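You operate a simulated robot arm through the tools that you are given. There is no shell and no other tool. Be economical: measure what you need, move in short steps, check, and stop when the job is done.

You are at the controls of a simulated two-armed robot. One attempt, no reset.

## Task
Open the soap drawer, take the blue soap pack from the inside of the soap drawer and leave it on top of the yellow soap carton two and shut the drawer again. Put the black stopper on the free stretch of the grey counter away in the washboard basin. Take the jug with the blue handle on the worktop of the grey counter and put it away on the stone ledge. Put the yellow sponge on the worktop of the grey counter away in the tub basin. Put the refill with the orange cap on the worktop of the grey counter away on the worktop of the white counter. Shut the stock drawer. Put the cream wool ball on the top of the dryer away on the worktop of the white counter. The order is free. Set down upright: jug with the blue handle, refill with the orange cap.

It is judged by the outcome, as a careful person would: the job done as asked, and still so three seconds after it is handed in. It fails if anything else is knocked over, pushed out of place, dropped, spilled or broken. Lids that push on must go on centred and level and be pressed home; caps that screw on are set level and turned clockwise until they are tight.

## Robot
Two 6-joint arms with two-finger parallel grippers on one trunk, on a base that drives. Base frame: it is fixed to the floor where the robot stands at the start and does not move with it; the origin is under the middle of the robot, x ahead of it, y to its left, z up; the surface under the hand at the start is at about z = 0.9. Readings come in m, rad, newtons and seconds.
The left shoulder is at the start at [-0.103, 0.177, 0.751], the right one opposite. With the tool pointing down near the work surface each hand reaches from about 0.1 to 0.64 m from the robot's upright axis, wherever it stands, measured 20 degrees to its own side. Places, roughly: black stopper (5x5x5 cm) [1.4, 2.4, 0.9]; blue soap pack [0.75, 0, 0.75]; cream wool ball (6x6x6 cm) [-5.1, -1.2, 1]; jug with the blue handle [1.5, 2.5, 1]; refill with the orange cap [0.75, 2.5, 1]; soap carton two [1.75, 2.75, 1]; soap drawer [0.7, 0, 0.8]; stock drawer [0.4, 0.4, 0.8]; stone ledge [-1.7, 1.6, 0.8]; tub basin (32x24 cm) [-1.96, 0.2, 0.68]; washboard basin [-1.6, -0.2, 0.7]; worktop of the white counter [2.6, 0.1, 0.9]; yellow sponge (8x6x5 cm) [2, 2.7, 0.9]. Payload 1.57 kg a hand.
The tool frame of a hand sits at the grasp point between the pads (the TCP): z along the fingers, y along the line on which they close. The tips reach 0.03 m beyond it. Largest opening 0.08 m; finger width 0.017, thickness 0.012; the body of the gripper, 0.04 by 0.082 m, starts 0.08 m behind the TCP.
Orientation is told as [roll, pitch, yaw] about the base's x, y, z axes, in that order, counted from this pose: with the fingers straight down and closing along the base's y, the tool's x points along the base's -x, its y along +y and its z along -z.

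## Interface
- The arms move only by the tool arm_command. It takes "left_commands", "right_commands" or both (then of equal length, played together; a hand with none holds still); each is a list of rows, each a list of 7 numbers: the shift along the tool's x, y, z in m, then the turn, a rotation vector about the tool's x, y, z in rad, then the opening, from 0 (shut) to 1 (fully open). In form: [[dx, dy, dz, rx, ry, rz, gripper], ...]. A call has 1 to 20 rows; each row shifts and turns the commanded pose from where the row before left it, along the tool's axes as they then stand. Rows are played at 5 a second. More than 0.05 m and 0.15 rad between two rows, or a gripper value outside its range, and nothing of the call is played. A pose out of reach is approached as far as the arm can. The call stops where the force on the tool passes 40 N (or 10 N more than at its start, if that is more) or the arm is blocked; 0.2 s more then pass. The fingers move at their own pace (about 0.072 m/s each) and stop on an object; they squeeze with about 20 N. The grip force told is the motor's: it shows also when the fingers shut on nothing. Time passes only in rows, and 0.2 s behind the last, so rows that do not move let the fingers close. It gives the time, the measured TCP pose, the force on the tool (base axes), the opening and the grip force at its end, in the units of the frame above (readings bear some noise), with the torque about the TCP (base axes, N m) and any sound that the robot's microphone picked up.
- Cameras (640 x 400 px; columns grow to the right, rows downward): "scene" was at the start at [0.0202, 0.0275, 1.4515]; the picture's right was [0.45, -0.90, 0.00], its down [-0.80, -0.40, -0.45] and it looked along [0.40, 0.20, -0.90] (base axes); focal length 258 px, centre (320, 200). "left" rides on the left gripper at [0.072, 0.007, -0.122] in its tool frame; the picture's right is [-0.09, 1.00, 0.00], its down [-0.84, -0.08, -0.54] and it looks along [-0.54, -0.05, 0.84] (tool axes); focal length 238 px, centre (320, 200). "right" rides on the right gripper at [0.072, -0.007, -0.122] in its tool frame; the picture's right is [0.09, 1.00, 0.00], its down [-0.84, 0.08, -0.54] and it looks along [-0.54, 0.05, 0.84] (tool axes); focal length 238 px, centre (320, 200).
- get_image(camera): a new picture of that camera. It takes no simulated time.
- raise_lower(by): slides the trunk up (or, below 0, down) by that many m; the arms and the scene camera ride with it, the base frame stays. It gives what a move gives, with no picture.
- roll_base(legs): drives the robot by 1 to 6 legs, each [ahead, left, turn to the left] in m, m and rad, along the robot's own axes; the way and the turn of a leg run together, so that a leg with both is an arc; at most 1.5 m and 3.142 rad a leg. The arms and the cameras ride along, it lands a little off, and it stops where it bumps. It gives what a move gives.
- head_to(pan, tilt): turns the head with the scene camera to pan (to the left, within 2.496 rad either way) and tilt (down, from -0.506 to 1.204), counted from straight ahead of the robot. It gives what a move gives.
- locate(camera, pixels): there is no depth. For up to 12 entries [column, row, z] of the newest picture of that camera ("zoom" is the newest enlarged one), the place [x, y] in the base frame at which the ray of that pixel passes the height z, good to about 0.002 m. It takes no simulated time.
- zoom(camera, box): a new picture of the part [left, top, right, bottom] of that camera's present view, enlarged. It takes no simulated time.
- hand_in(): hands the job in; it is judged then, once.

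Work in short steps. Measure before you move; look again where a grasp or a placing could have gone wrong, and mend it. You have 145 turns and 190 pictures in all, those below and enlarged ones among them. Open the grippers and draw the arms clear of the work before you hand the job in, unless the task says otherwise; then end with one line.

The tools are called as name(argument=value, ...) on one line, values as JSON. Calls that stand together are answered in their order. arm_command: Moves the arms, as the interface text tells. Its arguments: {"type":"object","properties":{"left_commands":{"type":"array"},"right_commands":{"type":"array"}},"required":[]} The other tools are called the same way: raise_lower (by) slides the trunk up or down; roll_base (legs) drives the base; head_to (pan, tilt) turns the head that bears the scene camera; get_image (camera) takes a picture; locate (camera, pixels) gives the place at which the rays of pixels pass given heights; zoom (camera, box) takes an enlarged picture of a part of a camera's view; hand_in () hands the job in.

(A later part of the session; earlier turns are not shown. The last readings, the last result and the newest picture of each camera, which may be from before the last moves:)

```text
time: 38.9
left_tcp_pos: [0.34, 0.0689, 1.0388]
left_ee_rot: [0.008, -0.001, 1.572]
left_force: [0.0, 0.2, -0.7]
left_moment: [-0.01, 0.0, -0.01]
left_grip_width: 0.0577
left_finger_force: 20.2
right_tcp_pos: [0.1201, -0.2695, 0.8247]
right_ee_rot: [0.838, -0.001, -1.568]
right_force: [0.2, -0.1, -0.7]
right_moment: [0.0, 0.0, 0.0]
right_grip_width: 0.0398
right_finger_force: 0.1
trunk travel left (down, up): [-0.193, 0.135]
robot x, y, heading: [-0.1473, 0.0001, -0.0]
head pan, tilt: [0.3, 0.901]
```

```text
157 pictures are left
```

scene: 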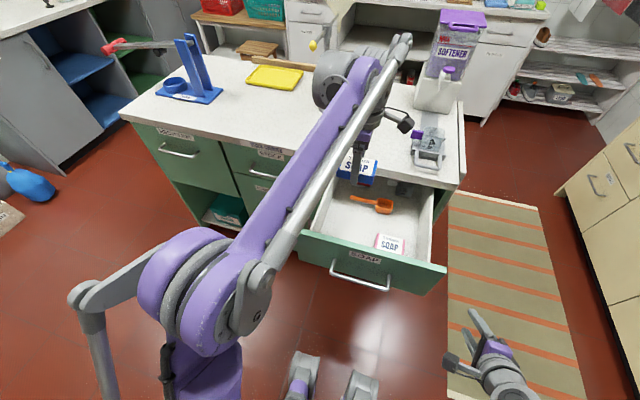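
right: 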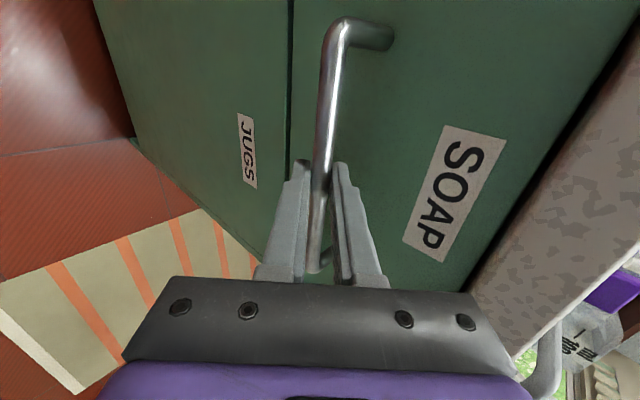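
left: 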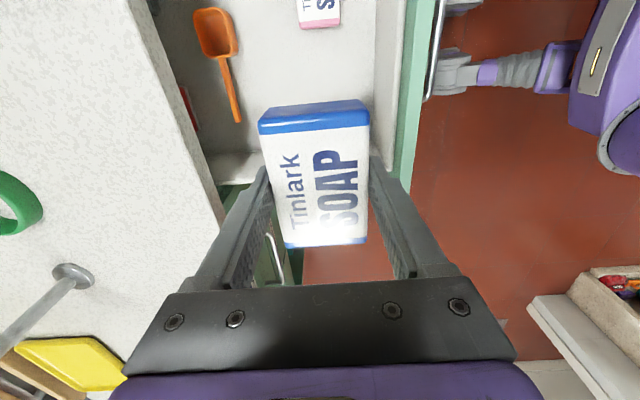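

Pack held. I draw the left hand back to the left with it, and bring the right hand back in front of the soap handle.

arm_command(left_commands=[[-0.04, 0.02, 0, 0, 0, 0, 0], [-0.04, 0.02, 0, 0, 0, 0, 0], [-0.04, 0.02, 0, 0, 0, 0, 0], [-0.04, 0.02, 0, 0, 0, 0, 0], [-0.04, 0.02, 0, 0, 0, 0, 0], [-0.04, 0.02, 0, 0, 0, 0, 0], [-0.04, 0.02, 0, 0, 0, 0, 0]])

arm_command(right_commands=[[0.045, 0, 0, 0, 0, 0, 0.5], [0.045, 0, 0, 0, 0, 0, 0.5], [0.045, 0, 0, 0, 0, 0, 0.5], [0.045, 0, 0, 0, 0, 0, 0.5], [0.045, 0, 0, 0, 0, 0, 0.5], [0.045, 0, 0, 0, 0, 0, 0.5]])

get_image(camera="right")

```text
time: 40.5
left_tcp_pos: [0.2002, 0.3504, 1.0348]
left_ee_rot: [0.005, -0.001, 1.569]
left_force: [0.2, 0.1, -1.4]
left_moment: [-0.04, -0.02, -0.03]
left_grip_width: 0.0577
left_finger_force: 20.3
right_tcp_pos: [0.1195, -0.268, 0.8258]
right_ee_rot: [0.842, 0.002, -1.569]
right_force: [0.1, 0.2, -0.6]
right_moment: [-0.01, -0.03, 0.04]
right_grip_width: 0.0401
right_finger_force: 0.1
trunk travel left (down, up): [-0.193, 0.135]
robot x, y, heading: [-0.1508, 0.0015, 0.002]
head pan, tilt: [0.3, 0.901]
```

```text
time: 41.9
left_tcp_pos: [0.2005, 0.3501, 1.035]
left_ee_rot: [0.008, 0.0, 1.572]
left_force: [0.2, 0.0, -1.2]
left_moment: [-0.02, 0.01, 0.03]
left_grip_width: 0.0576
left_finger_force: 20.1
right_tcp_pos: [0.1178, 0.0034, 0.8249]
right_ee_rot: [0.842, 0.0, -1.572]
right_force: [0.9, 0.4, -0.1]
right_moment: [0.02, 0.0, 0.0]
right_grip_width: 0.0399
right_finger_force: 0.1
trunk travel left (down, up): [-0.193, 0.135]
robot x, y, heading: [-0.1477, -0.0017, 0.005]
head pan, tilt: [0.3, 0.901]
```

```text
156 pictures are left
```

right: 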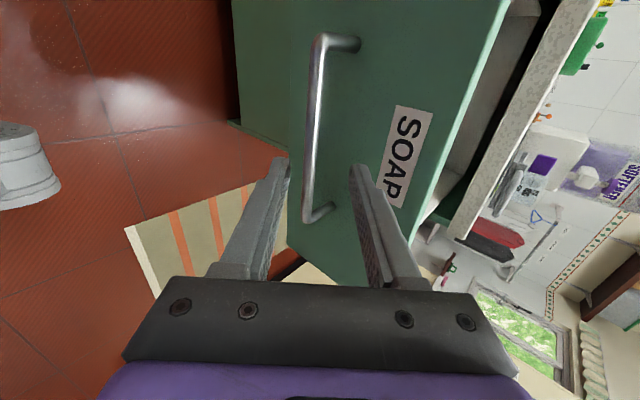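

Bar is between the fingers again. I advance 0.08 m, grip, and push forward 0.285 m.

arm_command(right_commands=[[0, 0, 0.04, 0, 0, 0, 0.5], [0, 0, 0.04, 0, 0, 0, 0.5], [0, 0, 0, 0, 0, 0, 0], [0, 0, 0, 0, 0, 0, 0], [0, 0.0134, 0.0149, 0, 0, 0, 0], [0, 0.02, 0.0224, 0, 0, 0, 0], [0, 0.02, 0.0224, 0, 0, 0, 0], [0, 0.02, 0.0224, 0, 0, 0, 0], [0, 0.02, 0.0224, 0, 0, 0, 0], [0, 0.02, 0.0224, 0, 0, 0, 0], [0, 0.02, 0.0224, 0, 0, 0, 0], [0, 0.02, 0.0224, 0, 0, 0, 0], [0, 0.02, 0.0224, 0, 0, 0, 0], [0, 0.0067, 0.0075, 0, 0, 0, 0], [0, 0.0067, 0.0075, 0, 0, 0, 0], [0, 0.0067, 0.0075, 0, 0, 0, 0]])

get_image(camera="scene")

```text
time: 45.3
left_tcp_pos: [0.1987, 0.3492, 1.0358]
left_ee_rot: [0.005, 0.001, 1.571]
left_force: [0.2, 0.0, -2.4]
left_moment: [0.0, 0.03, -0.01]
left_grip_width: 0.0574
left_finger_force: 20.0
right_tcp_pos: [0.4636, 0.0016, 0.7707]
right_ee_rot: [0.833, -0.001, -1.574]
right_force: [-16.0, -2.5, 12.8]
right_moment: [0.1, -0.01, 0.09]
right_grip_width: 0.0118
right_finger_force: 28.9
trunk travel left (down, up): [-0.193, 0.135]
robot x, y, heading: [-0.1477, 0.0034, 0.002]
head pan, tilt: [0.3, 0.901]
stopped in row 16 (right hand): the force on the tool passed its limit at 46 N (the readings are from after the stop); the commanded pose is now the measured one
```

```text
155 pictures are left
```

scene: 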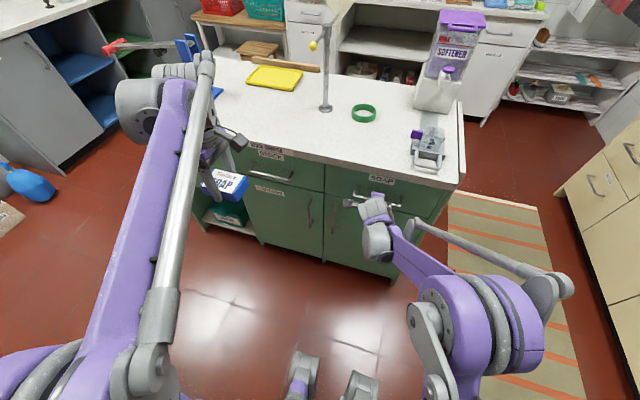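

The soap drawer is shut (46 N stop). I release, withdraw, and set the right hand upright again near the body.

arm_command(right_commands=[[0, 0, 0, 0, 0, 0, 0.5], [0, 0, 0, 0, 0, 0, 0.5], [0, 0, -0.04, 0, 0, 0, 0.5], [0, 0, -0.045, 0, 0, 0, 0.6], [0, 0, -0.045, 0, 0, 0, 1], [0, 0, -0.045, 0, 0, 0, 1], [0, 0, -0.045, 0, 0, 0, 1], [-0.02, 0, -0.04, 0, 0, 0, 1], [-0.03, 0, -0.03, 0, 0, 0, 1], [-0.03, 0, 0, 0.14, 0, 0, 1], [-0.03, 0, 0, 0.14, 0, 0, 1], [-0.03, 0, 0, 0.14, 0, 0, 1], [-0.03, 0, 0, 0.14, 0, 0, 1], [0, 0, 0, 0.14, 0, 0, 1], [0, 0, 0, 0.14, 0, 0, 1]])

arm_command(right_commands=[[0, 0, 0, 0, 0, -0.143, 1], [0, 0, 0, 0, 0, -0.143, 1], [0, 0, 0, 0, 0, -0.143, 1], [0, 0, 0, 0, 0, -0.143, 1], [0, 0, 0, 0, 0, -0.143, 1], [0, 0, 0, 0, 0, -0.143, 1], [0, 0, 0, 0, 0, -0.143, 1], [0, 0, 0, 0, 0, -0.143, 1], [0, 0, 0, 0, 0, -0.143, 1], [0, 0, 0, 0, 0, -0.143, 1], [0, 0, 0, 0, 0, -0.141, 1]])

get_image(camera="scene")

```text
time: 48.5
left_tcp_pos: [0.1992, 0.3489, 1.0348]
left_ee_rot: [0.007, 0.001, 1.571]
left_force: [-0.1, 0.2, -0.8]
left_moment: [-0.02, 0.0, 0.02]
left_grip_width: 0.0574
left_finger_force: 20.1
right_tcp_pos: [0.2504, -0.1682, 0.966]
right_ee_rot: [-0.012, 0.001, -1.57]
right_force: [-0.2, 0.7, 0.0]
right_moment: [-0.03, 0.03, 0.01]
right_grip_width: 0.0803
right_finger_force: 0.1
trunk travel left (down, up): [-0.193, 0.135]
robot x, y, heading: [-0.1471, -0.0025, 0.001]
head pan, tilt: [0.3, 0.901]
```

```text
time: 50.9
left_tcp_pos: [0.199, 0.3481, 1.0359]
left_ee_rot: [0.007, -0.002, 1.571]
left_force: [0.4, 0.4, -2.7]
left_moment: [0.03, 0.0, -0.03]
left_grip_width: 0.0573
left_finger_force: 20.0
right_tcp_pos: [0.2508, -0.1675, 0.9666]
right_ee_rot: [-0.001, 0.008, 0.001]
right_force: [0.4, 0.6, -0.4]
right_moment: [0.02, 0.02, 0.0]
right_grip_width: 0.0801
right_finger_force: 0.0
trunk travel left (down, up): [-0.193, 0.135]
robot x, y, heading: [-0.1507, 0.0004, 0.004]
head pan, tilt: [0.3, 0.901]
```

```text
154 pictures are left
```

scene: 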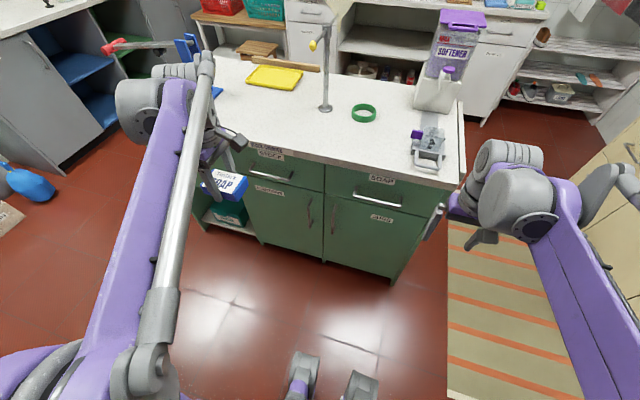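

Both drawers are shut. Now I look toward the grey counter to plan the drive.

head_to(pan=1.0, tilt=0.45)

get_image(camera="scene")

```text
time: 51.9
left_tcp_pos: [0.2005, 0.3499, 1.0352]
left_ee_rot: [0.006, 0.0, 1.569]
left_force: [-0.1, 0.1, -1.6]
left_moment: [-0.02, 0.0, 0.02]
left_grip_width: 0.0574
left_finger_force: 19.8
right_tcp_pos: [0.249, -0.1685, 0.967]
right_ee_rot: [-0.002, 0.009, -0.001]
right_force: [-0.2, 0.9, 0.3]
right_moment: [-0.02, -0.01, 0.01]
right_grip_width: 0.0799
right_finger_force: 0.1
trunk travel left (down, up): [-0.193, 0.135]
robot x, y, heading: [-0.1475, 0.0028, 0.002]
head pan, tilt: [1.0, 0.45]
```

```text
153 pictures are left
```

scene: 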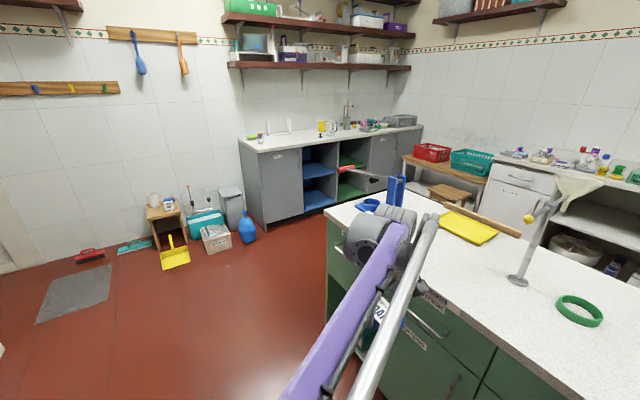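

locate(camera="scene", pixels=[[265, 227, 0], [247, 240, 0], [330, 208, 0], [326, 216, 0.9], [328, 300, 0], [253, 152, 0.9], [422, 127, 0.9], [424, 196, 0.45], [190, 265, 0], [425, 182, 0.0]])

zoom(camera="scene", box=[230, 80, 440, 210])

```text
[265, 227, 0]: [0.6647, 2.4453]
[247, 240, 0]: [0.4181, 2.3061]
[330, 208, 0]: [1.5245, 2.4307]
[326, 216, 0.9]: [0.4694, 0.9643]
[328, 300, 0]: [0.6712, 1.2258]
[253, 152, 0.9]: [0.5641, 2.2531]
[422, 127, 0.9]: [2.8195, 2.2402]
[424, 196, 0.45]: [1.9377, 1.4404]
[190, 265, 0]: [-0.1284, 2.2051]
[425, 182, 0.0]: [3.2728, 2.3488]
```

```text
3.05 times, centred on (335, 145) of scene
```

zoom: 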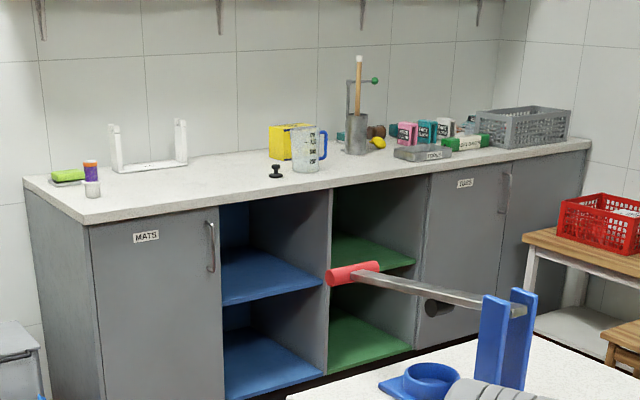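

Grey counter front edge is y≈2.25, spanning x≈0.56–2.8. I back off a little, turn left to face it, and drive to y≈1.65.

roll_base(legs=[[-0.1, 0, 0], [0, 0, 1.571], [1.5, 0, 0], [0.15, 0, 0]])

head_to(pan=-1.0, tilt=0.6)

get_image(camera="scene")

```text
time: 65.0
left_tcp_pos: [-0.6558, 2.0084, 1.0354]
left_ee_rot: [0.008, -0.001, -3.107]
left_force: [0.7, -0.3, -2.2]
left_moment: [-0.03, 0.01, 0.01]
left_grip_width: 0.0577
left_finger_force: 19.9
right_tcp_pos: [-0.1417, 2.0773, 0.9661]
right_ee_rot: [-0.002, 0.011, 1.606]
right_force: [-0.2, 0.2, -0.2]
right_moment: [0.02, 0.01, 0.01]
right_grip_width: 0.0801
right_finger_force: 0.0
trunk travel left (down, up): [-0.193, 0.135]
robot x, y, heading: [-0.2991, 1.6713, 1.606]
head pan, tilt: [1.0, 0.45]
```

```text
time: 67.0
left_tcp_pos: [-0.6553, 2.0066, 1.0362]
left_ee_rot: [0.007, 0.0, -3.107]
left_force: [-0.4, 0.1, -0.9]
left_moment: [0.03, 0.02, 0.02]
left_grip_width: 0.058
left_finger_force: 20.0
right_tcp_pos: [-0.1419, 2.0766, 0.9651]
right_ee_rot: [-0.003, 0.01, 1.606]
right_force: [0.0, -0.7, 0.0]
right_moment: [0.02, 0.01, 0.02]
right_grip_width: 0.0799
right_finger_force: 0.0
trunk travel left (down, up): [-0.193, 0.135]
robot x, y, heading: [-0.2937, 1.6727, 1.612]
head pan, tilt: [-1.0, 0.6]
```

```text
151 pictures are left
```

scene: 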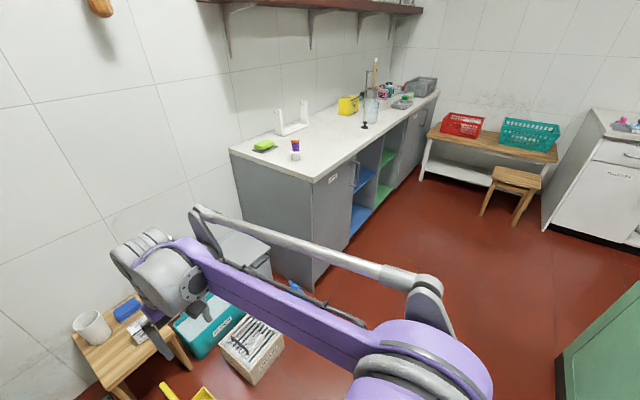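

The way right is clear along the counter. I straighten the heading and strafe right 1.5 m.

locate(camera="scene", pixels=[[421, 181, 0], [482, 215, 0], [515, 226, 0], [542, 230, 0], [561, 390, 0], [230, 150, 0.9], [313, 178, 0.9], [346, 104, 0.9], [364, 127, 0.9]])

roll_base(legs=[[0, 0, -0.04], [0, -1.4, 0]])

head_to(pan=-0.2, tilt=0.6)

get_image(camera="scene")

```text
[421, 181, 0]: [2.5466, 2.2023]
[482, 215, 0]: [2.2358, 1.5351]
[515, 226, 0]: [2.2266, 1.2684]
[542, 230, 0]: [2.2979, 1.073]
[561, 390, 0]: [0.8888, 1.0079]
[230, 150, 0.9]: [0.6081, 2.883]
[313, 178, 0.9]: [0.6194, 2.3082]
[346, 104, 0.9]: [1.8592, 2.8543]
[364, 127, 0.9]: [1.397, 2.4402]
```

```text
time: 79.9
left_tcp_pos: [0.7697, 2.0207, 1.035]
left_ee_rot: [0.006, 0.001, -3.14]
left_force: [0.4, -0.3, -1.6]
left_moment: [0.0, 0.0, 0.0]
left_grip_width: 0.0575
left_finger_force: 20.2
right_tcp_pos: [1.2861, 2.0717, 0.9662]
right_ee_rot: [-0.001, 0.009, 1.571]
right_force: [0.1, -0.2, 1.1]
right_moment: [0.0, -0.01, 0.0]
right_grip_width: 0.08
right_finger_force: 0.0
trunk travel left (down, up): [-0.193, 0.135]
robot x, y, heading: [1.1202, 1.6677, 1.572]
head pan, tilt: [-1.0, 0.6]
```

```text
time: 81.1
left_tcp_pos: [0.7689, 2.021, 1.0351]
left_ee_rot: [0.007, 0.0, -3.139]
left_force: [0.7, -0.3, -2.5]
left_moment: [0.01, 0.0, 0.03]
left_grip_width: 0.0575
left_finger_force: 20.1
right_tcp_pos: [1.2857, 2.0715, 0.9664]
right_ee_rot: [-0.002, 0.009, 1.573]
right_force: [0.5, 0.1, 0.5]
right_moment: [0.03, 0.02, -0.04]
right_grip_width: 0.08
right_finger_force: 0.1
trunk travel left (down, up): [-0.193, 0.135]
robot x, y, heading: [1.1167, 1.6735, 1.574]
head pan, tilt: [-0.201, 0.6]
```

```text
150 pictures are left
```

scene: 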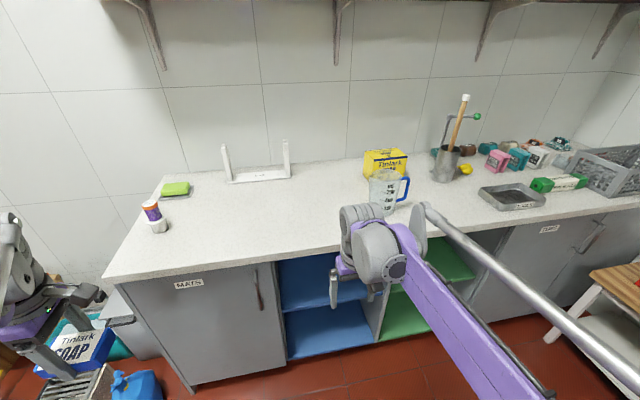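

I can see the carton (385,163), jug (388,192), refill (153,215) and yellow sponge (466,170). Zoom and locate.

zoom(camera="scene", box=[330, 90, 600, 260])

locate(camera="scene", pixels=[[363, 153, 1.0], [407, 155, 1.0], [405, 181, 0.9], [385, 213, 0.9], [153, 232, 0.9], [466, 174, 0.9], [444, 182, 0.9], [105, 280, 0.9], [640, 205, 0.9], [495, 162, 0.95], [334, 238, 0.9]])

```text
2.35 times, centred on (465, 175) of scene
```

zoom: 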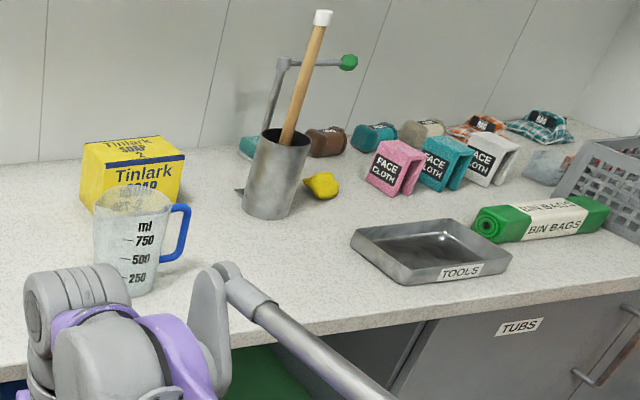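

```text
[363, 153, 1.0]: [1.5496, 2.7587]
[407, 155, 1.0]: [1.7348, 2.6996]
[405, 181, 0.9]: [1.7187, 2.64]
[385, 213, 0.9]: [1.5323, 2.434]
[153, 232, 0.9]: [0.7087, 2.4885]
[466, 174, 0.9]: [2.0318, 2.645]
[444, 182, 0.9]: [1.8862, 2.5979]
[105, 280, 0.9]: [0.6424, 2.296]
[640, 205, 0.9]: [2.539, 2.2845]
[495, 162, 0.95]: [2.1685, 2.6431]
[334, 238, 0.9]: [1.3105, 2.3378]
```

The carton sits about x 1.6–1.74, y≈2.7. I raise the right hand, then drive right 0.65 and ahead 0.2.

arm_command(right_commands=[[0.02, 0, -0.045, 0, 0, 0, 1], [0.02, 0, -0.045, 0, 0, 0, 1], [0.02, 0, -0.045, 0, 0, 0, 1]])

roll_base(legs=[[0, -0.65, 0], [0.2, 0, 0]])

head_to(pan=0.15, tilt=0.7)

get_image(camera="scene")

```text
time: 81.9
left_tcp_pos: [0.768, 2.02, 1.0356]
left_ee_rot: [0.007, 0.0, -3.139]
left_force: [0.4, 0.6, -1.6]
left_moment: [-0.01, 0.0, 0.02]
left_grip_width: 0.0576
left_finger_force: 19.4
right_tcp_pos: [1.2838, 2.0103, 1.102]
right_ee_rot: [-0.003, 0.008, 1.574]
right_force: [0.9, 0.2, -0.1]
right_moment: [0.05, 0.02, -0.02]
right_grip_width: 0.0799
right_finger_force: 0.0
trunk travel left (down, up): [-0.193, 0.135]
robot x, y, heading: [1.1191, 1.6746, 1.575]
head pan, tilt: [-0.201, 0.6]
```

```text
time: 89.2
left_tcp_pos: [1.4204, 2.2194, 1.0348]
left_ee_rot: [0.007, -0.001, 3.14]
left_force: [-0.5, 0.0, -1.6]
left_moment: [0.01, 0.0, 0.01]
left_grip_width: 0.0576
left_finger_force: 19.8
right_tcp_pos: [1.9358, 2.2073, 1.1003]
right_ee_rot: [-0.002, 0.009, 1.569]
right_force: [-0.2, 0.4, 0.2]
right_moment: [0.03, 0.01, 0.02]
right_grip_width: 0.08
right_finger_force: 0.0
trunk travel left (down, up): [-0.193, 0.135]
robot x, y, heading: [1.7698, 1.8754, 1.574]
head pan, tilt: [-0.201, 0.6]
```

```text
time: 90.0
left_tcp_pos: [1.4207, 2.2185, 1.0357]
left_ee_rot: [0.008, 0.0, 3.139]
left_force: [0.6, 0.7, -2.1]
left_moment: [-0.01, 0.01, -0.02]
left_grip_width: 0.0573
left_finger_force: 20.2
right_tcp_pos: [1.9344, 2.2074, 1.1009]
right_ee_rot: [0.0, 0.008, 1.569]
right_force: [0.3, 0.0, 0.2]
right_moment: [-0.02, -0.01, 0.02]
right_grip_width: 0.0801
right_finger_force: 0.1
trunk travel left (down, up): [-0.193, 0.135]
robot x, y, heading: [1.7701, 1.8677, 1.57]
head pan, tilt: [0.15, 0.7]
```

```text
148 pictures are left
```

scene: 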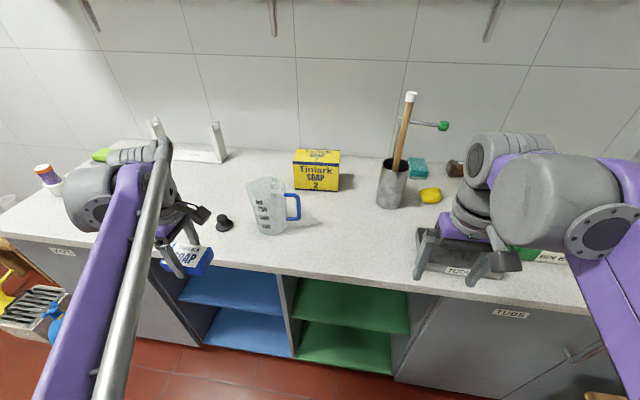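

Locate the carton: bottom front (297,188),(339,190); top front (294,164),(341,167); top back (297,150),(338,153).

locate(camera="scene", pixels=[[296, 188, 0.9], [339, 191, 0.9], [294, 164, 1.0], [341, 167, 1.0], [294, 164, 0.98], [341, 167, 0.98], [297, 150, 1.0], [338, 153, 1.0], [270, 234, 0.9], [225, 229, 0.9], [430, 201, 0.9], [390, 206, 0.9]])

zoom(camera="scene", box=[190, 80, 460, 250])

```text
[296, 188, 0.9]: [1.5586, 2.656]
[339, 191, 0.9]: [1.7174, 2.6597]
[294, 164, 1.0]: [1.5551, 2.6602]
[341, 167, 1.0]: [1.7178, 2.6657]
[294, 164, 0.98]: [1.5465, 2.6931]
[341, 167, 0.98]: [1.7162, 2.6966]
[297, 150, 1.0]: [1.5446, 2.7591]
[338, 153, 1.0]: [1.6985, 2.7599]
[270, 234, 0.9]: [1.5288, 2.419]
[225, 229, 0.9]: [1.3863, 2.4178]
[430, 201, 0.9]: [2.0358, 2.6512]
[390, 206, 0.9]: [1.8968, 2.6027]
```

```text
2.35 times, centred on (325, 165) of scene
```

zoom: 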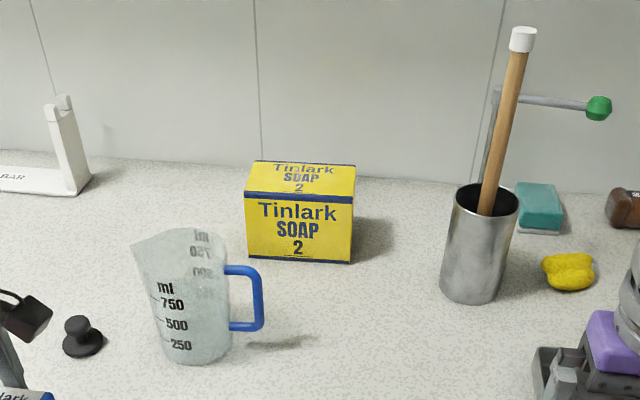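

Carton top centre ≈ [1.635, 2.71], z≈1.0. I raise the trunk to clear the jug and gain reach, then drive 0.14 closer.

raise_lower(by=0.13)

roll_base(legs=[[0.14, 0, 0]])

get_image(camera="scene")

```text
time: 91.6
left_tcp_pos: [1.4204, 2.2167, 1.1635]
left_ee_rot: [0.006, 0.0, 3.14]
left_force: [0.8, 0.3, -1.5]
left_moment: [0.01, -0.02, 0.04]
left_grip_width: 0.0578
left_finger_force: 19.9
right_tcp_pos: [1.9355, 2.2069, 1.2301]
right_ee_rot: [-0.001, 0.01, 1.57]
right_force: [0.1, -0.2, -0.6]
right_moment: [-0.01, 0.03, -0.01]
right_grip_width: 0.0798
right_finger_force: 0.0
trunk travel left (down, up): [-0.323, 0.005]
robot x, y, heading: [1.7699, 1.8708, 1.57]
head pan, tilt: [0.15, 0.7]
```

```text
time: 93.0
left_tcp_pos: [1.4185, 2.355, 1.1645]
left_ee_rot: [0.007, 0.001, -3.139]
left_force: [0.2, -0.7, -1.6]
left_moment: [0.01, 0.02, 0.02]
left_grip_width: 0.0575
left_finger_force: 20.1
right_tcp_pos: [1.9339, 2.3449, 1.23]
right_ee_rot: [-0.001, 0.008, 1.573]
right_force: [0.2, -0.6, 0.5]
right_moment: [0.02, -0.01, 0.08]
right_grip_width: 0.08
right_finger_force: 0.1
trunk travel left (down, up): [-0.323, 0.005]
robot x, y, heading: [1.7665, 2.0145, 1.577]
head pan, tilt: [0.15, 0.7]
```

```text
146 pictures are left
```

scene: 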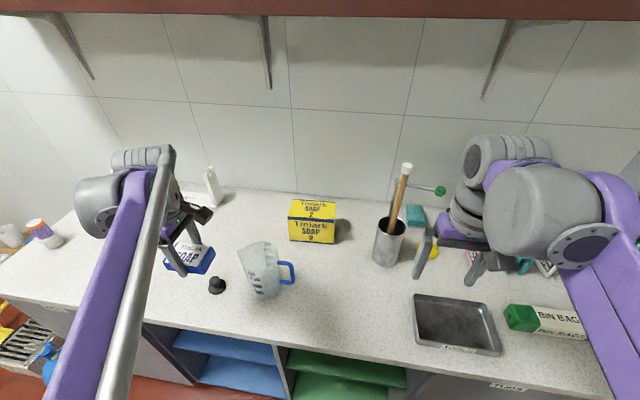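

Clear. I move the left hand over the carton at the present height (+0.217 x, +0.355 y).

arm_command(left_commands=[[0.024, -0.0394, 0, 0, 0, 0, 0], [0.024, -0.0394, 0, 0, 0, 0, 0], [0.024, -0.0394, 0, 0, 0, 0, 0], [0.024, -0.0394, 0, 0, 0, 0, 0], [0.024, -0.0394, 0, 0, 0, 0, 0], [0.024, -0.0394, 0, 0, 0, 0, 0], [0.024, -0.0394, 0, 0, 0, 0, 0], [0.024, -0.0394, 0, 0, 0, 0, 0], [0.024, -0.0394, 0, 0, 0, 0, 0], [0, 0, 0, 0, 0, 0, 0]])

get_image(camera="left")

get_image(camera="scene")

```text
time: 95.2
left_tcp_pos: [1.6226, 2.6572, 1.1408]
left_ee_rot: [0.005, 0.0, -3.138]
left_force: [0.2, 0.2, -1.5]
left_moment: [0.0, -0.05, -0.02]
left_grip_width: 0.0572
left_finger_force: 19.9
left hand out of reach, approached as far as the arm can: row 8, 9
right_tcp_pos: [1.9327, 2.3476, 1.2291]
right_ee_rot: [0.0, 0.008, 1.572]
right_force: [0.0, -0.4, -1.1]
right_moment: [-0.02, 0.01, 0.0]
right_grip_width: 0.0801
right_finger_force: 0.1
trunk travel left (down, up): [-0.323, 0.005]
robot x, y, heading: [1.7728, 2.0089, 1.575]
head pan, tilt: [0.15, 0.7]
```

```text
145 pictures are left
```

left: 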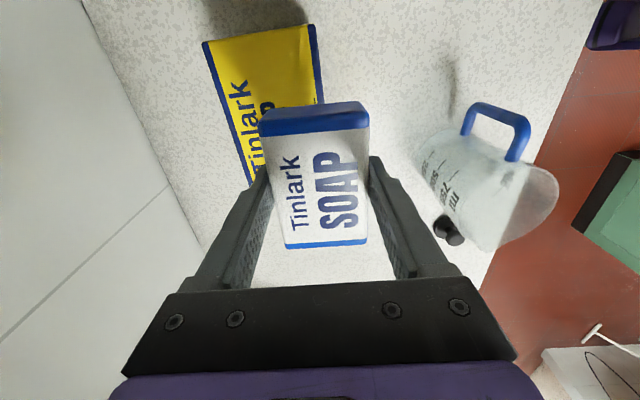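

```text
144 pictures are left
```

scene: 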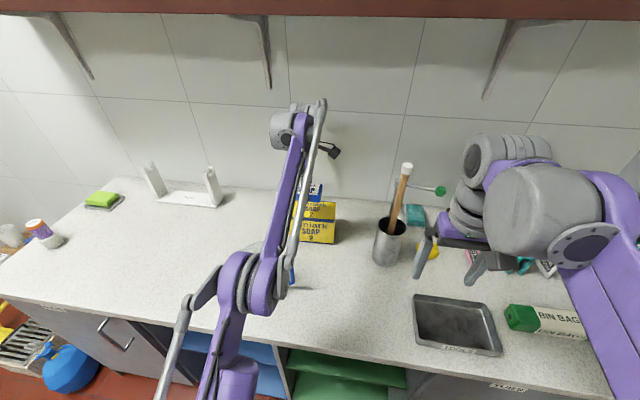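

The hand stopped short at y=2.657. I drive 0.05 m closer and re-read.

roll_base(legs=[[0.05, 0, 0]])

arm_command(left_commands=[[0, 0, 0, 0, 0, 0, 0]])

get_image(camera="left")

```text
time: 96.1
left_tcp_pos: [1.6226, 2.7013, 1.1416]
left_ee_rot: [0.007, 0.0, -3.138]
left_force: [0.3, -0.1, -0.9]
left_moment: [0.01, 0.02, -0.02]
left_grip_width: 0.0576
left_finger_force: 20.0
right_tcp_pos: [1.9337, 2.392, 1.2297]
right_ee_rot: [-0.002, 0.007, 1.573]
right_force: [-0.5, 0.0, 0.4]
right_moment: [0.02, -0.01, -0.01]
right_grip_width: 0.08
right_finger_force: 0.2
trunk travel left (down, up): [-0.323, 0.005]
robot x, y, heading: [1.7682, 2.0534, 1.569]
head pan, tilt: [0.15, 0.7]
```

```text
time: 96.5
left_tcp_pos: [1.6218, 2.7017, 1.1418]
left_ee_rot: [0.006, -0.001, -3.138]
left_force: [0.1, -1.0, -2.1]
left_moment: [0.04, 0.0, 0.01]
left_grip_width: 0.0575
left_finger_force: 19.8
right_tcp_pos: [1.9345, 2.3931, 1.2305]
right_ee_rot: [-0.002, 0.008, 1.573]
right_force: [1.0, -1.0, 0.0]
right_moment: [0.02, 0.01, 0.02]
right_grip_width: 0.0796
right_finger_force: 0.1
trunk travel left (down, up): [-0.323, 0.005]
robot x, y, heading: [1.7702, 2.0559, 1.577]
head pan, tilt: [0.15, 0.7]
```

```text
143 pictures are left
```

left: 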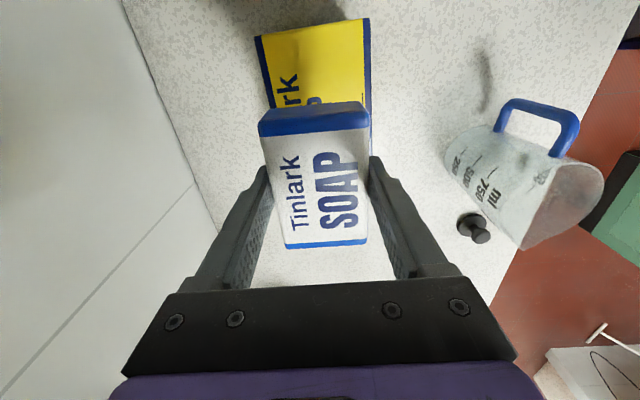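

Now at [1.622, 2.702]: over the carton. I descend to just above its top, then creep to contact.

arm_command(left_commands=[[0.012, 0, 0.02, 0, 0, 0, 0], [0, 0, 0.035, 0, 0, 0, 0], [0, 0, 0.03, 0, 0, 0, 0], [0, 0, 0.01, 0, 0, 0, 0]])

get_image(camera="left")

zoom(camera="scene", box=[220, 150, 420, 290])

```text
time: 97.5
left_tcp_pos: [1.6342, 2.7037, 1.0492]
left_ee_rot: [0.001, -0.001, -3.139]
left_force: [0.9, 7.9, 24.7]
left_moment: [1.09, -0.05, 0.03]
left_grip_width: 0.0577
left_finger_force: 20.2
right_tcp_pos: [1.9335, 2.3939, 1.2317]
right_ee_rot: [0.0, 0.007, 1.572]
right_force: [0.6, 0.2, -0.3]
right_moment: [-0.02, -0.02, -0.05]
right_grip_width: 0.0799
right_finger_force: 0.0
trunk travel left (down, up): [-0.323, 0.005]
robot x, y, heading: [1.7694, 2.0565, 1.574]
head pan, tilt: [0.15, 0.7]
```

```text
142 pictures are left
```

left: 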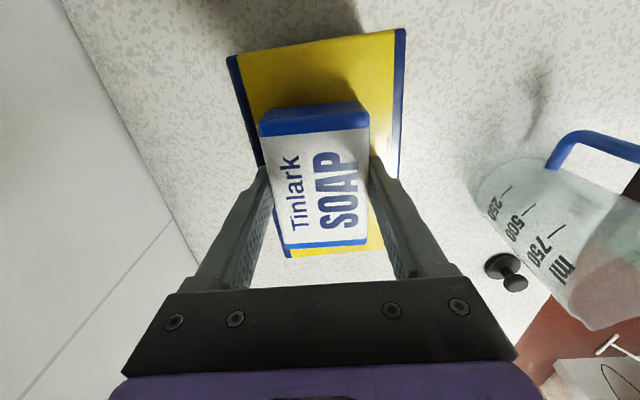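

```text
2.86 times, centred on (320, 220) of scene
```

zoom: 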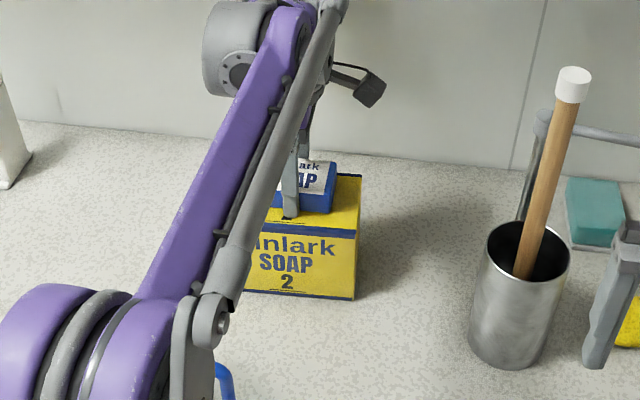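

The pack rests on the carton (25 N contact at TCP z 1.049). I ease the pressure, open and rise.

arm_command(left_commands=[[0, 0, -0.004, 0, 0, 0, 0], [0, 0, 0, 0, 0, 0, 0.8], [0, 0, 0, 0, 0, 0, 0.95], [0, 0, -0.02, 0, 0, 0, 0.95], [0, 0, -0.04, 0, 0, 0, 0.95], [0, 0, -0.04, 0, 0, 0, 0.95]])

get_image(camera="left")

```text
time: 98.9
left_tcp_pos: [1.6313, 2.6985, 1.1442]
left_ee_rot: [0.007, 0.0, -3.14]
left_force: [0.9, 0.8, -0.9]
left_moment: [-0.02, -0.02, 0.01]
left_grip_width: 0.076
left_finger_force: 0.0
left hand out of reach, approached as far as the arm can: row 6
right_tcp_pos: [1.9318, 2.3964, 1.2298]
right_ee_rot: [-0.001, 0.007, 1.572]
right_force: [-0.4, 1.1, 0.2]
right_moment: [0.0, 0.02, -0.01]
right_grip_width: 0.0801
right_finger_force: 0.0
trunk travel left (down, up): [-0.323, 0.005]
robot x, y, heading: [1.7694, 2.0585, 1.575]
head pan, tilt: [0.15, 0.7]
```

```text
140 pictures are left
```

left: 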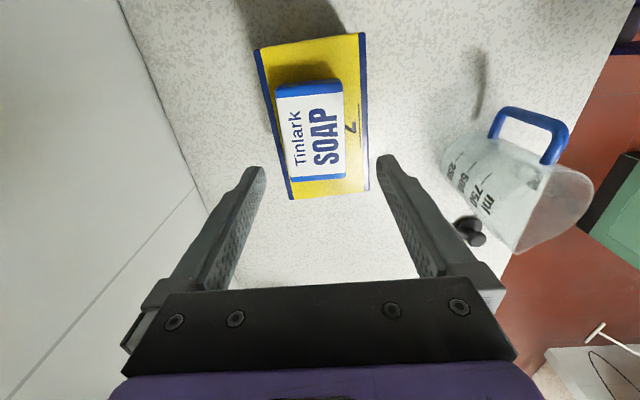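

The pack sits well on the carton. Next the jug: I pull the left hand back over the handle side at [1.66, 2.42] and look.

arm_command(left_commands=[[0.004, 0.04, 0, 0, 0, 0, 1], [0.004, 0.04, 0, 0, 0, 0, 1], [0.004, 0.04, 0, 0, 0, 0, 1], [0.004, 0.04, 0, 0, 0, 0, 1], [0.004, 0.04, 0, 0, 0, 0, 1], [0.004, 0.04, 0, 0, 0, 0, 1], [0.004, 0.04, 0, 0, 0, 0, 1]])

get_image(camera="left")

get_image(camera="scene")

```text
time: 100.5
left_tcp_pos: [1.6795, 2.6186, 1.1935]
left_ee_rot: [0.008, 0.0, -3.139]
left_force: [0.2, 0.6, -0.2]
left_moment: [0.02, -0.01, 0.0]
left_grip_width: 0.08
left_finger_force: 0.0
left hand out of reach, approached as far as the arm can: row 2, 3, 4, 5, 6, 7
right_tcp_pos: [1.9347, 2.3955, 1.2303]
right_ee_rot: [0.001, 0.009, 1.571]
right_force: [-0.6, -1.5, -0.2]
right_moment: [-0.01, 0.01, -0.04]
right_grip_width: 0.0801
right_finger_force: 0.1
trunk travel left (down, up): [-0.323, 0.005]
robot x, y, heading: [1.7691, 2.0541, 1.572]
head pan, tilt: [0.15, 0.7]
```

```text
139 pictures are left
```

left: 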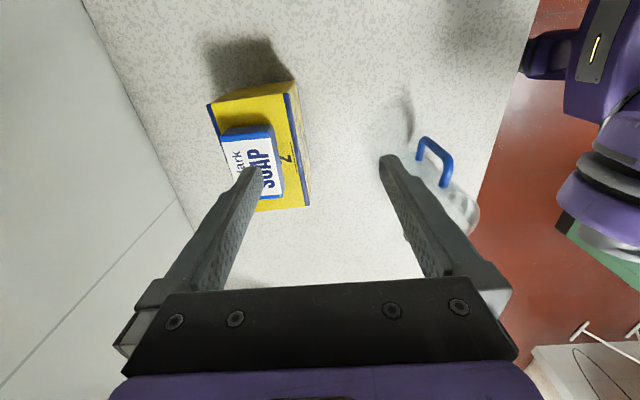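

```text
138 pictures are left
```

scene: 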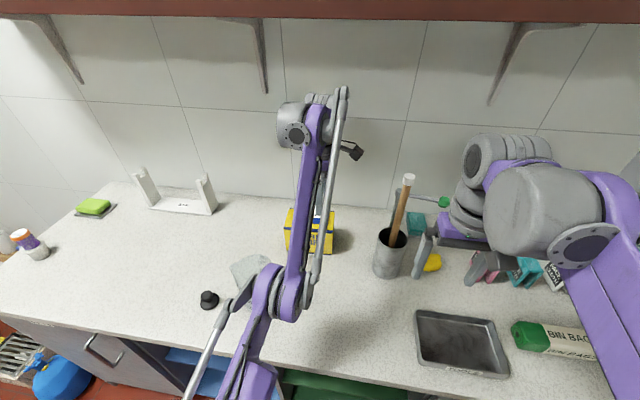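

The commanded pose seems to lag; I send a null row and small lowering to see where it settles.

arm_command(left_commands=[[0, 0, 0.03, 0, 0, 0, 1], [0, 0, 0.03, 0, 0, 0, 1], [0, 0, 0, 0, 0, 0, 1]])

```text
time: 101.3
left_tcp_pos: [1.681, 2.6329, 1.1331]
left_ee_rot: [0.01, 0.001, -3.138]
left_force: [0.7, 0.5, 0.8]
left_moment: [0.04, -0.03, -0.04]
left_grip_width: 0.0802
left_finger_force: 0.0
left hand out of reach, approached as far as the arm can: row 1, 2
right_tcp_pos: [1.9332, 2.3933, 1.2302]
right_ee_rot: [-0.003, 0.009, 1.573]
right_force: [-0.9, 0.1, -0.4]
right_moment: [-0.01, 0.03, 0.01]
right_grip_width: 0.0801
right_finger_force: 0.0
trunk travel left (down, up): [-0.323, 0.005]
robot x, y, heading: [1.7675, 2.0589, 1.578]
head pan, tilt: [0.15, 0.7]
```

I retry moving back with smaller steps from this reachable pose.

arm_command(left_commands=[[0, 0.02, 0, 0, 0, 0, 1], [0, 0.02, 0, 0, 0, 0, 1], [0, 0.02, 0, 0, 0, 0, 1], [0, 0.03, 0, 0, 0, 0, 1], [0, 0.03, 0, 0, 0, 0, 1], [0, 0.03, 0, 0, 0, 0, 1]])

```text
time: 102.7
left_tcp_pos: [1.6967, 2.627, 1.1518]
left_ee_rot: [0.009, 0.0, -3.14]
left_force: [0.1, -0.9, -0.3]
left_moment: [0.0, -0.02, -0.02]
left_grip_width: 0.0799
left_finger_force: 0.1
left hand out of reach, approached as far as the arm can: row 1, 2, 3, 4, 5, 6
right_tcp_pos: [1.9349, 2.3955, 1.2305]
right_ee_rot: [-0.001, 0.008, 1.573]
right_force: [0.3, 0.7, -0.1]
right_moment: [0.0, 0.02, -0.01]
right_grip_width: 0.0801
right_finger_force: 0.1
trunk travel left (down, up): [-0.323, 0.005]
robot x, y, heading: [1.7696, 2.0572, 1.573]
head pan, tilt: [0.15, 0.7]
```

The arm is against a wrist limit in that direction. Instead I back the base 0.2 m, which carries the hand to about y=2.43.

roll_base(legs=[[-0.2, 0, 0]])

arm_command(left_commands=[[0, 0, 0, 0, 0, 0, 1]])

get_image(camera="left")

get_image(camera="scene")

```text
time: 104.3
left_tcp_pos: [1.6962, 2.4318, 1.1522]
left_ee_rot: [0.007, 0.0, -3.139]
left_force: [0.3, -0.3, -0.1]
left_moment: [-0.02, 0.0, -0.01]
left_grip_width: 0.0799
left_finger_force: 0.0
right_tcp_pos: [1.9347, 2.1986, 1.2299]
right_ee_rot: [-0.001, 0.009, 1.572]
right_force: [-0.7, -1.1, -0.2]
right_moment: [0.0, 0.01, -0.02]
right_grip_width: 0.08
right_finger_force: 0.1
trunk travel left (down, up): [-0.323, 0.005]
robot x, y, heading: [1.7697, 1.8594, 1.576]
head pan, tilt: [0.15, 0.7]
```

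```text
time: 104.7
left_tcp_pos: [1.6976, 2.4318, 1.1519]
left_ee_rot: [0.009, -0.001, -3.138]
left_force: [0.1, 0.3, -0.8]
left_moment: [-0.02, 0.0, 0.04]
left_grip_width: 0.08
left_finger_force: 0.0
right_tcp_pos: [1.9341, 2.1996, 1.2297]
right_ee_rot: [-0.002, 0.007, 1.572]
right_force: [0.5, 0.0, 0.4]
right_moment: [0.01, 0.02, -0.01]
right_grip_width: 0.0801
right_finger_force: 0.1
trunk travel left (down, up): [-0.323, 0.005]
robot x, y, heading: [1.7681, 1.8595, 1.575]
head pan, tilt: [0.15, 0.7]
```

```text
137 pictures are left
```

left: 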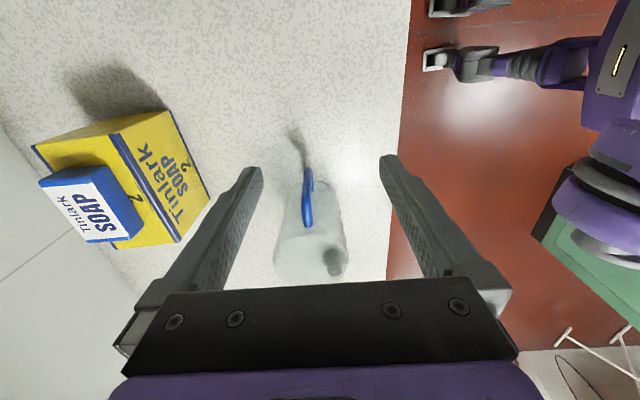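

```text
136 pictures are left
```

scene: 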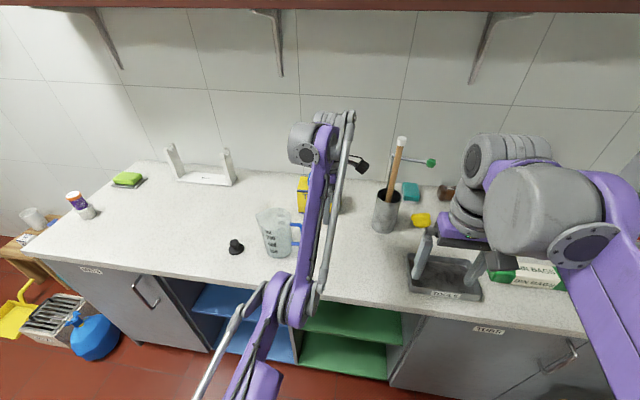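

The handle (308,172)-(309,226) lies between the fingers in the left view. I locate it, plus the jug rim in the scene view.

locate(camera="left", pixels=[[309, 172, 1.04], [309, 226, 1.04], [309, 172, 1.0], [309, 226, 1.06], [309, 200, 1.03]])

locate(camera="scene", pixels=[[301, 226, 1.04], [301, 226, 1.02], [289, 224, 1.04], [278, 257, 0.9], [258, 214, 1.07], [300, 247, 0.94]])

zoom(camera="scene", box=[220, 180, 340, 280])

zoom(camera="left", box=[240, 140, 400, 290])

```text
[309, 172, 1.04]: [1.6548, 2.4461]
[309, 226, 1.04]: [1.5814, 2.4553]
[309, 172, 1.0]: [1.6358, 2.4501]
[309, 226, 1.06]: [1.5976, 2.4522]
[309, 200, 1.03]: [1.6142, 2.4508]
```

```text
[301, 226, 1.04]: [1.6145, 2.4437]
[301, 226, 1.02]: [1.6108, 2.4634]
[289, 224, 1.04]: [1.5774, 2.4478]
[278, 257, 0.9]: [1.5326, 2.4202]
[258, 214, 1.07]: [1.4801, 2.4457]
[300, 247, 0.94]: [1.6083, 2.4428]
```

```text
4.00 times, centred on (280, 230) of scene
```

zoom: 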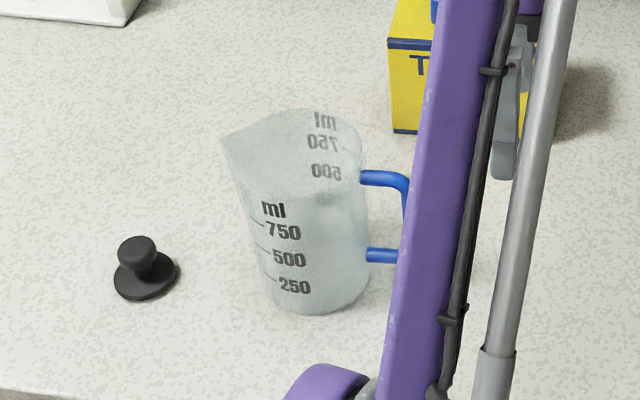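

```text
2.67 times, centred on (320, 215) of left
```

zoom: 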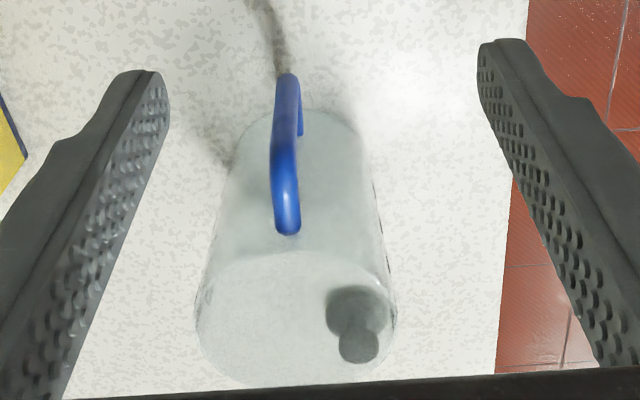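

Handle's vertical bar is at about [1.62, 2.449], z 0.94–1.035. I position above it, then lower to TCP z≈1.005 with the fingers astride.

arm_command(left_commands=[[-0.026, -0.006, 0, 0, 0, 0, 1], [-0.026, -0.006, 0, 0, 0, 0, 1], [-0.026, -0.005, 0, 0, 0, 0, 1], [0, 0, 0.04, 0, 0, 0, 1], [0, 0, 0.02, 0, 0, 0, 1]])

get_image(camera="left")

```text
time: 105.9
left_tcp_pos: [1.6174, 2.4492, 1.0929]
left_ee_rot: [0.009, 0.001, -3.137]
left_force: [-0.1, 0.0, 0.5]
left_moment: [-0.03, -0.02, -0.02]
left_grip_width: 0.0801
left_finger_force: 0.1
right_tcp_pos: [1.9338, 2.1971, 1.2296]
right_ee_rot: [-0.001, 0.01, 1.573]
right_force: [0.5, 0.0, -0.7]
right_moment: [0.0, 0.01, 0.03]
right_grip_width: 0.0801
right_finger_force: 0.0
trunk travel left (down, up): [-0.323, 0.005]
robot x, y, heading: [1.7704, 1.86, 1.575]
head pan, tilt: [0.15, 0.7]
```

```text
133 pictures are left
```

left: 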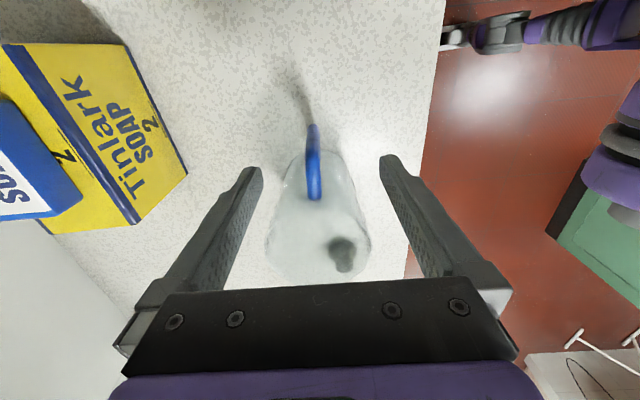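

Check the handle's corner and attach positions before lowering.

locate(camera="left", pixels=[[313, 150, 1.035], [315, 198, 1.04], [315, 198, 1.02], [313, 126, 0.95], [313, 126, 1.0]])

zoom(camera="left", box=[240, 100, 400, 200])

```text
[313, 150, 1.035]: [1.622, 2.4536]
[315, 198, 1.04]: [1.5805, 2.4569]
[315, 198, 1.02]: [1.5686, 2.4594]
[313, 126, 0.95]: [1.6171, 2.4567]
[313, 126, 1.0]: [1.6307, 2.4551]
```

```text
4.00 times, centred on (320, 150) of left
```

zoom: 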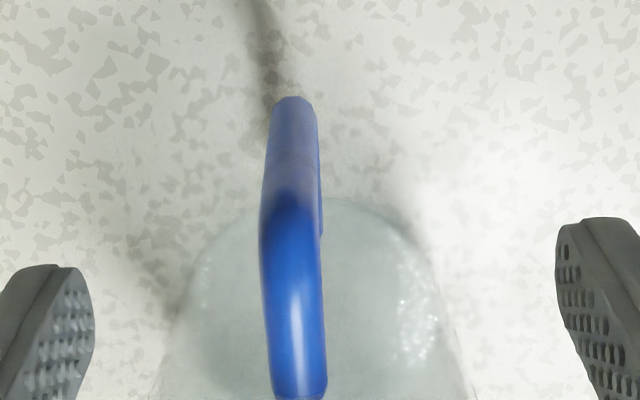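

The bar is at [1.62, 2.455]. I lower 0.088, nudging y by +0.005, and close.

arm_command(left_commands=[[0.002, -0.005, 0.03, 0, 0, 0, 1], [0, 0, 0.03, 0, 0, 0, 1], [0, 0, 0.028, 0, 0, 0, 1], [0, 0, 0, 0, 0, 0, 0], [0, 0, 0, 0, 0, 0, 0], [0, 0, 0, 0, 0, 0, 0]])

get_image(camera="left")

```text
time: 107.3
left_tcp_pos: [1.6241, 2.4945, 1.0555]
left_ee_rot: [0.01, -0.001, -3.137]
left_force: [0.0, 0.3, 0.1]
left_moment: [-0.02, 0.01, -0.06]
left_grip_width: 0.0
left_finger_force: 18.3
left hand out of reach, approached as far as the arm can: row 1, 2, 3
right_tcp_pos: [1.9347, 2.1979, 1.2311]
right_ee_rot: [-0.003, 0.009, 1.572]
right_force: [0.4, 0.5, 0.2]
right_moment: [0.02, 0.02, -0.01]
right_grip_width: 0.0797
right_finger_force: 0.0
trunk travel left (down, up): [-0.323, 0.005]
robot x, y, heading: [1.7728, 1.8601, 1.572]
head pan, tilt: [0.15, 0.7]
```

```text
131 pictures are left
```

left: 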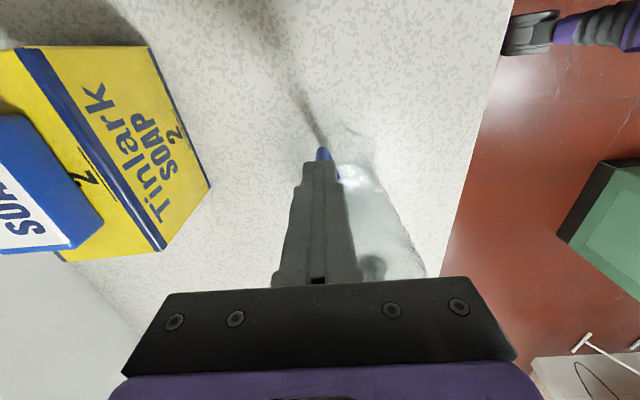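

The arm ran into a limit and drifted to y=2.4945, closing on air beside the handle. I rise first without opening, then unwind the yaw to free the arm.

arm_command(left_commands=[[0, 0, -0.04, 0, 0, 0, 0], [0, 0, -0.04, 0, 0, 0, 0], [0, 0, -0.04, 0, 0, 0, 0], [0, 0, 0, 0, 0, 0.143, 0], [0, 0, 0, 0, 0, 0.143, 0], [0, 0, 0, 0, 0, 0.143, 0], [0, 0, 0, 0, 0, 0.143, 0], [0, 0, 0, 0, 0, 0.143, 0], [0, 0, 0, 0, 0, 0.143, 0], [0, 0, 0, 0, 0, 0.143, 0], [0, 0, 0, 0, 0, 0.143, 0], [0, 0, 0, 0, 0, 0.143, 0], [0, 0, 0, 0, 0, 0.143, 0], [0, 0, 0, 0, 0, 0.141, 0]])

get_image(camera="scene")

```text
time: 110.3
left_tcp_pos: [1.6237, 2.4929, 1.1628]
left_ee_rot: [-0.001, 0.011, 1.574]
left_force: [-0.1, -0.3, 0.1]
left_moment: [-0.02, 0.01, -0.02]
left_grip_width: 0.0002
left_finger_force: 20.1
left hand out of reach, approached as far as the arm can: row 3
right_tcp_pos: [1.9352, 2.1973, 1.2301]
right_ee_rot: [-0.002, 0.009, 1.572]
right_force: [0.4, 0.5, 0.4]
right_moment: [0.01, 0.01, -0.02]
right_grip_width: 0.0798
right_finger_force: 0.0
trunk travel left (down, up): [-0.323, 0.005]
robot x, y, heading: [1.7698, 1.8589, 1.573]
head pan, tilt: [0.15, 0.7]
```

```text
130 pictures are left
```

scene: 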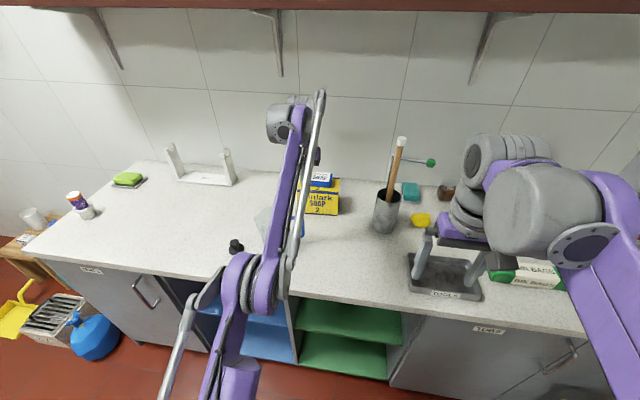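

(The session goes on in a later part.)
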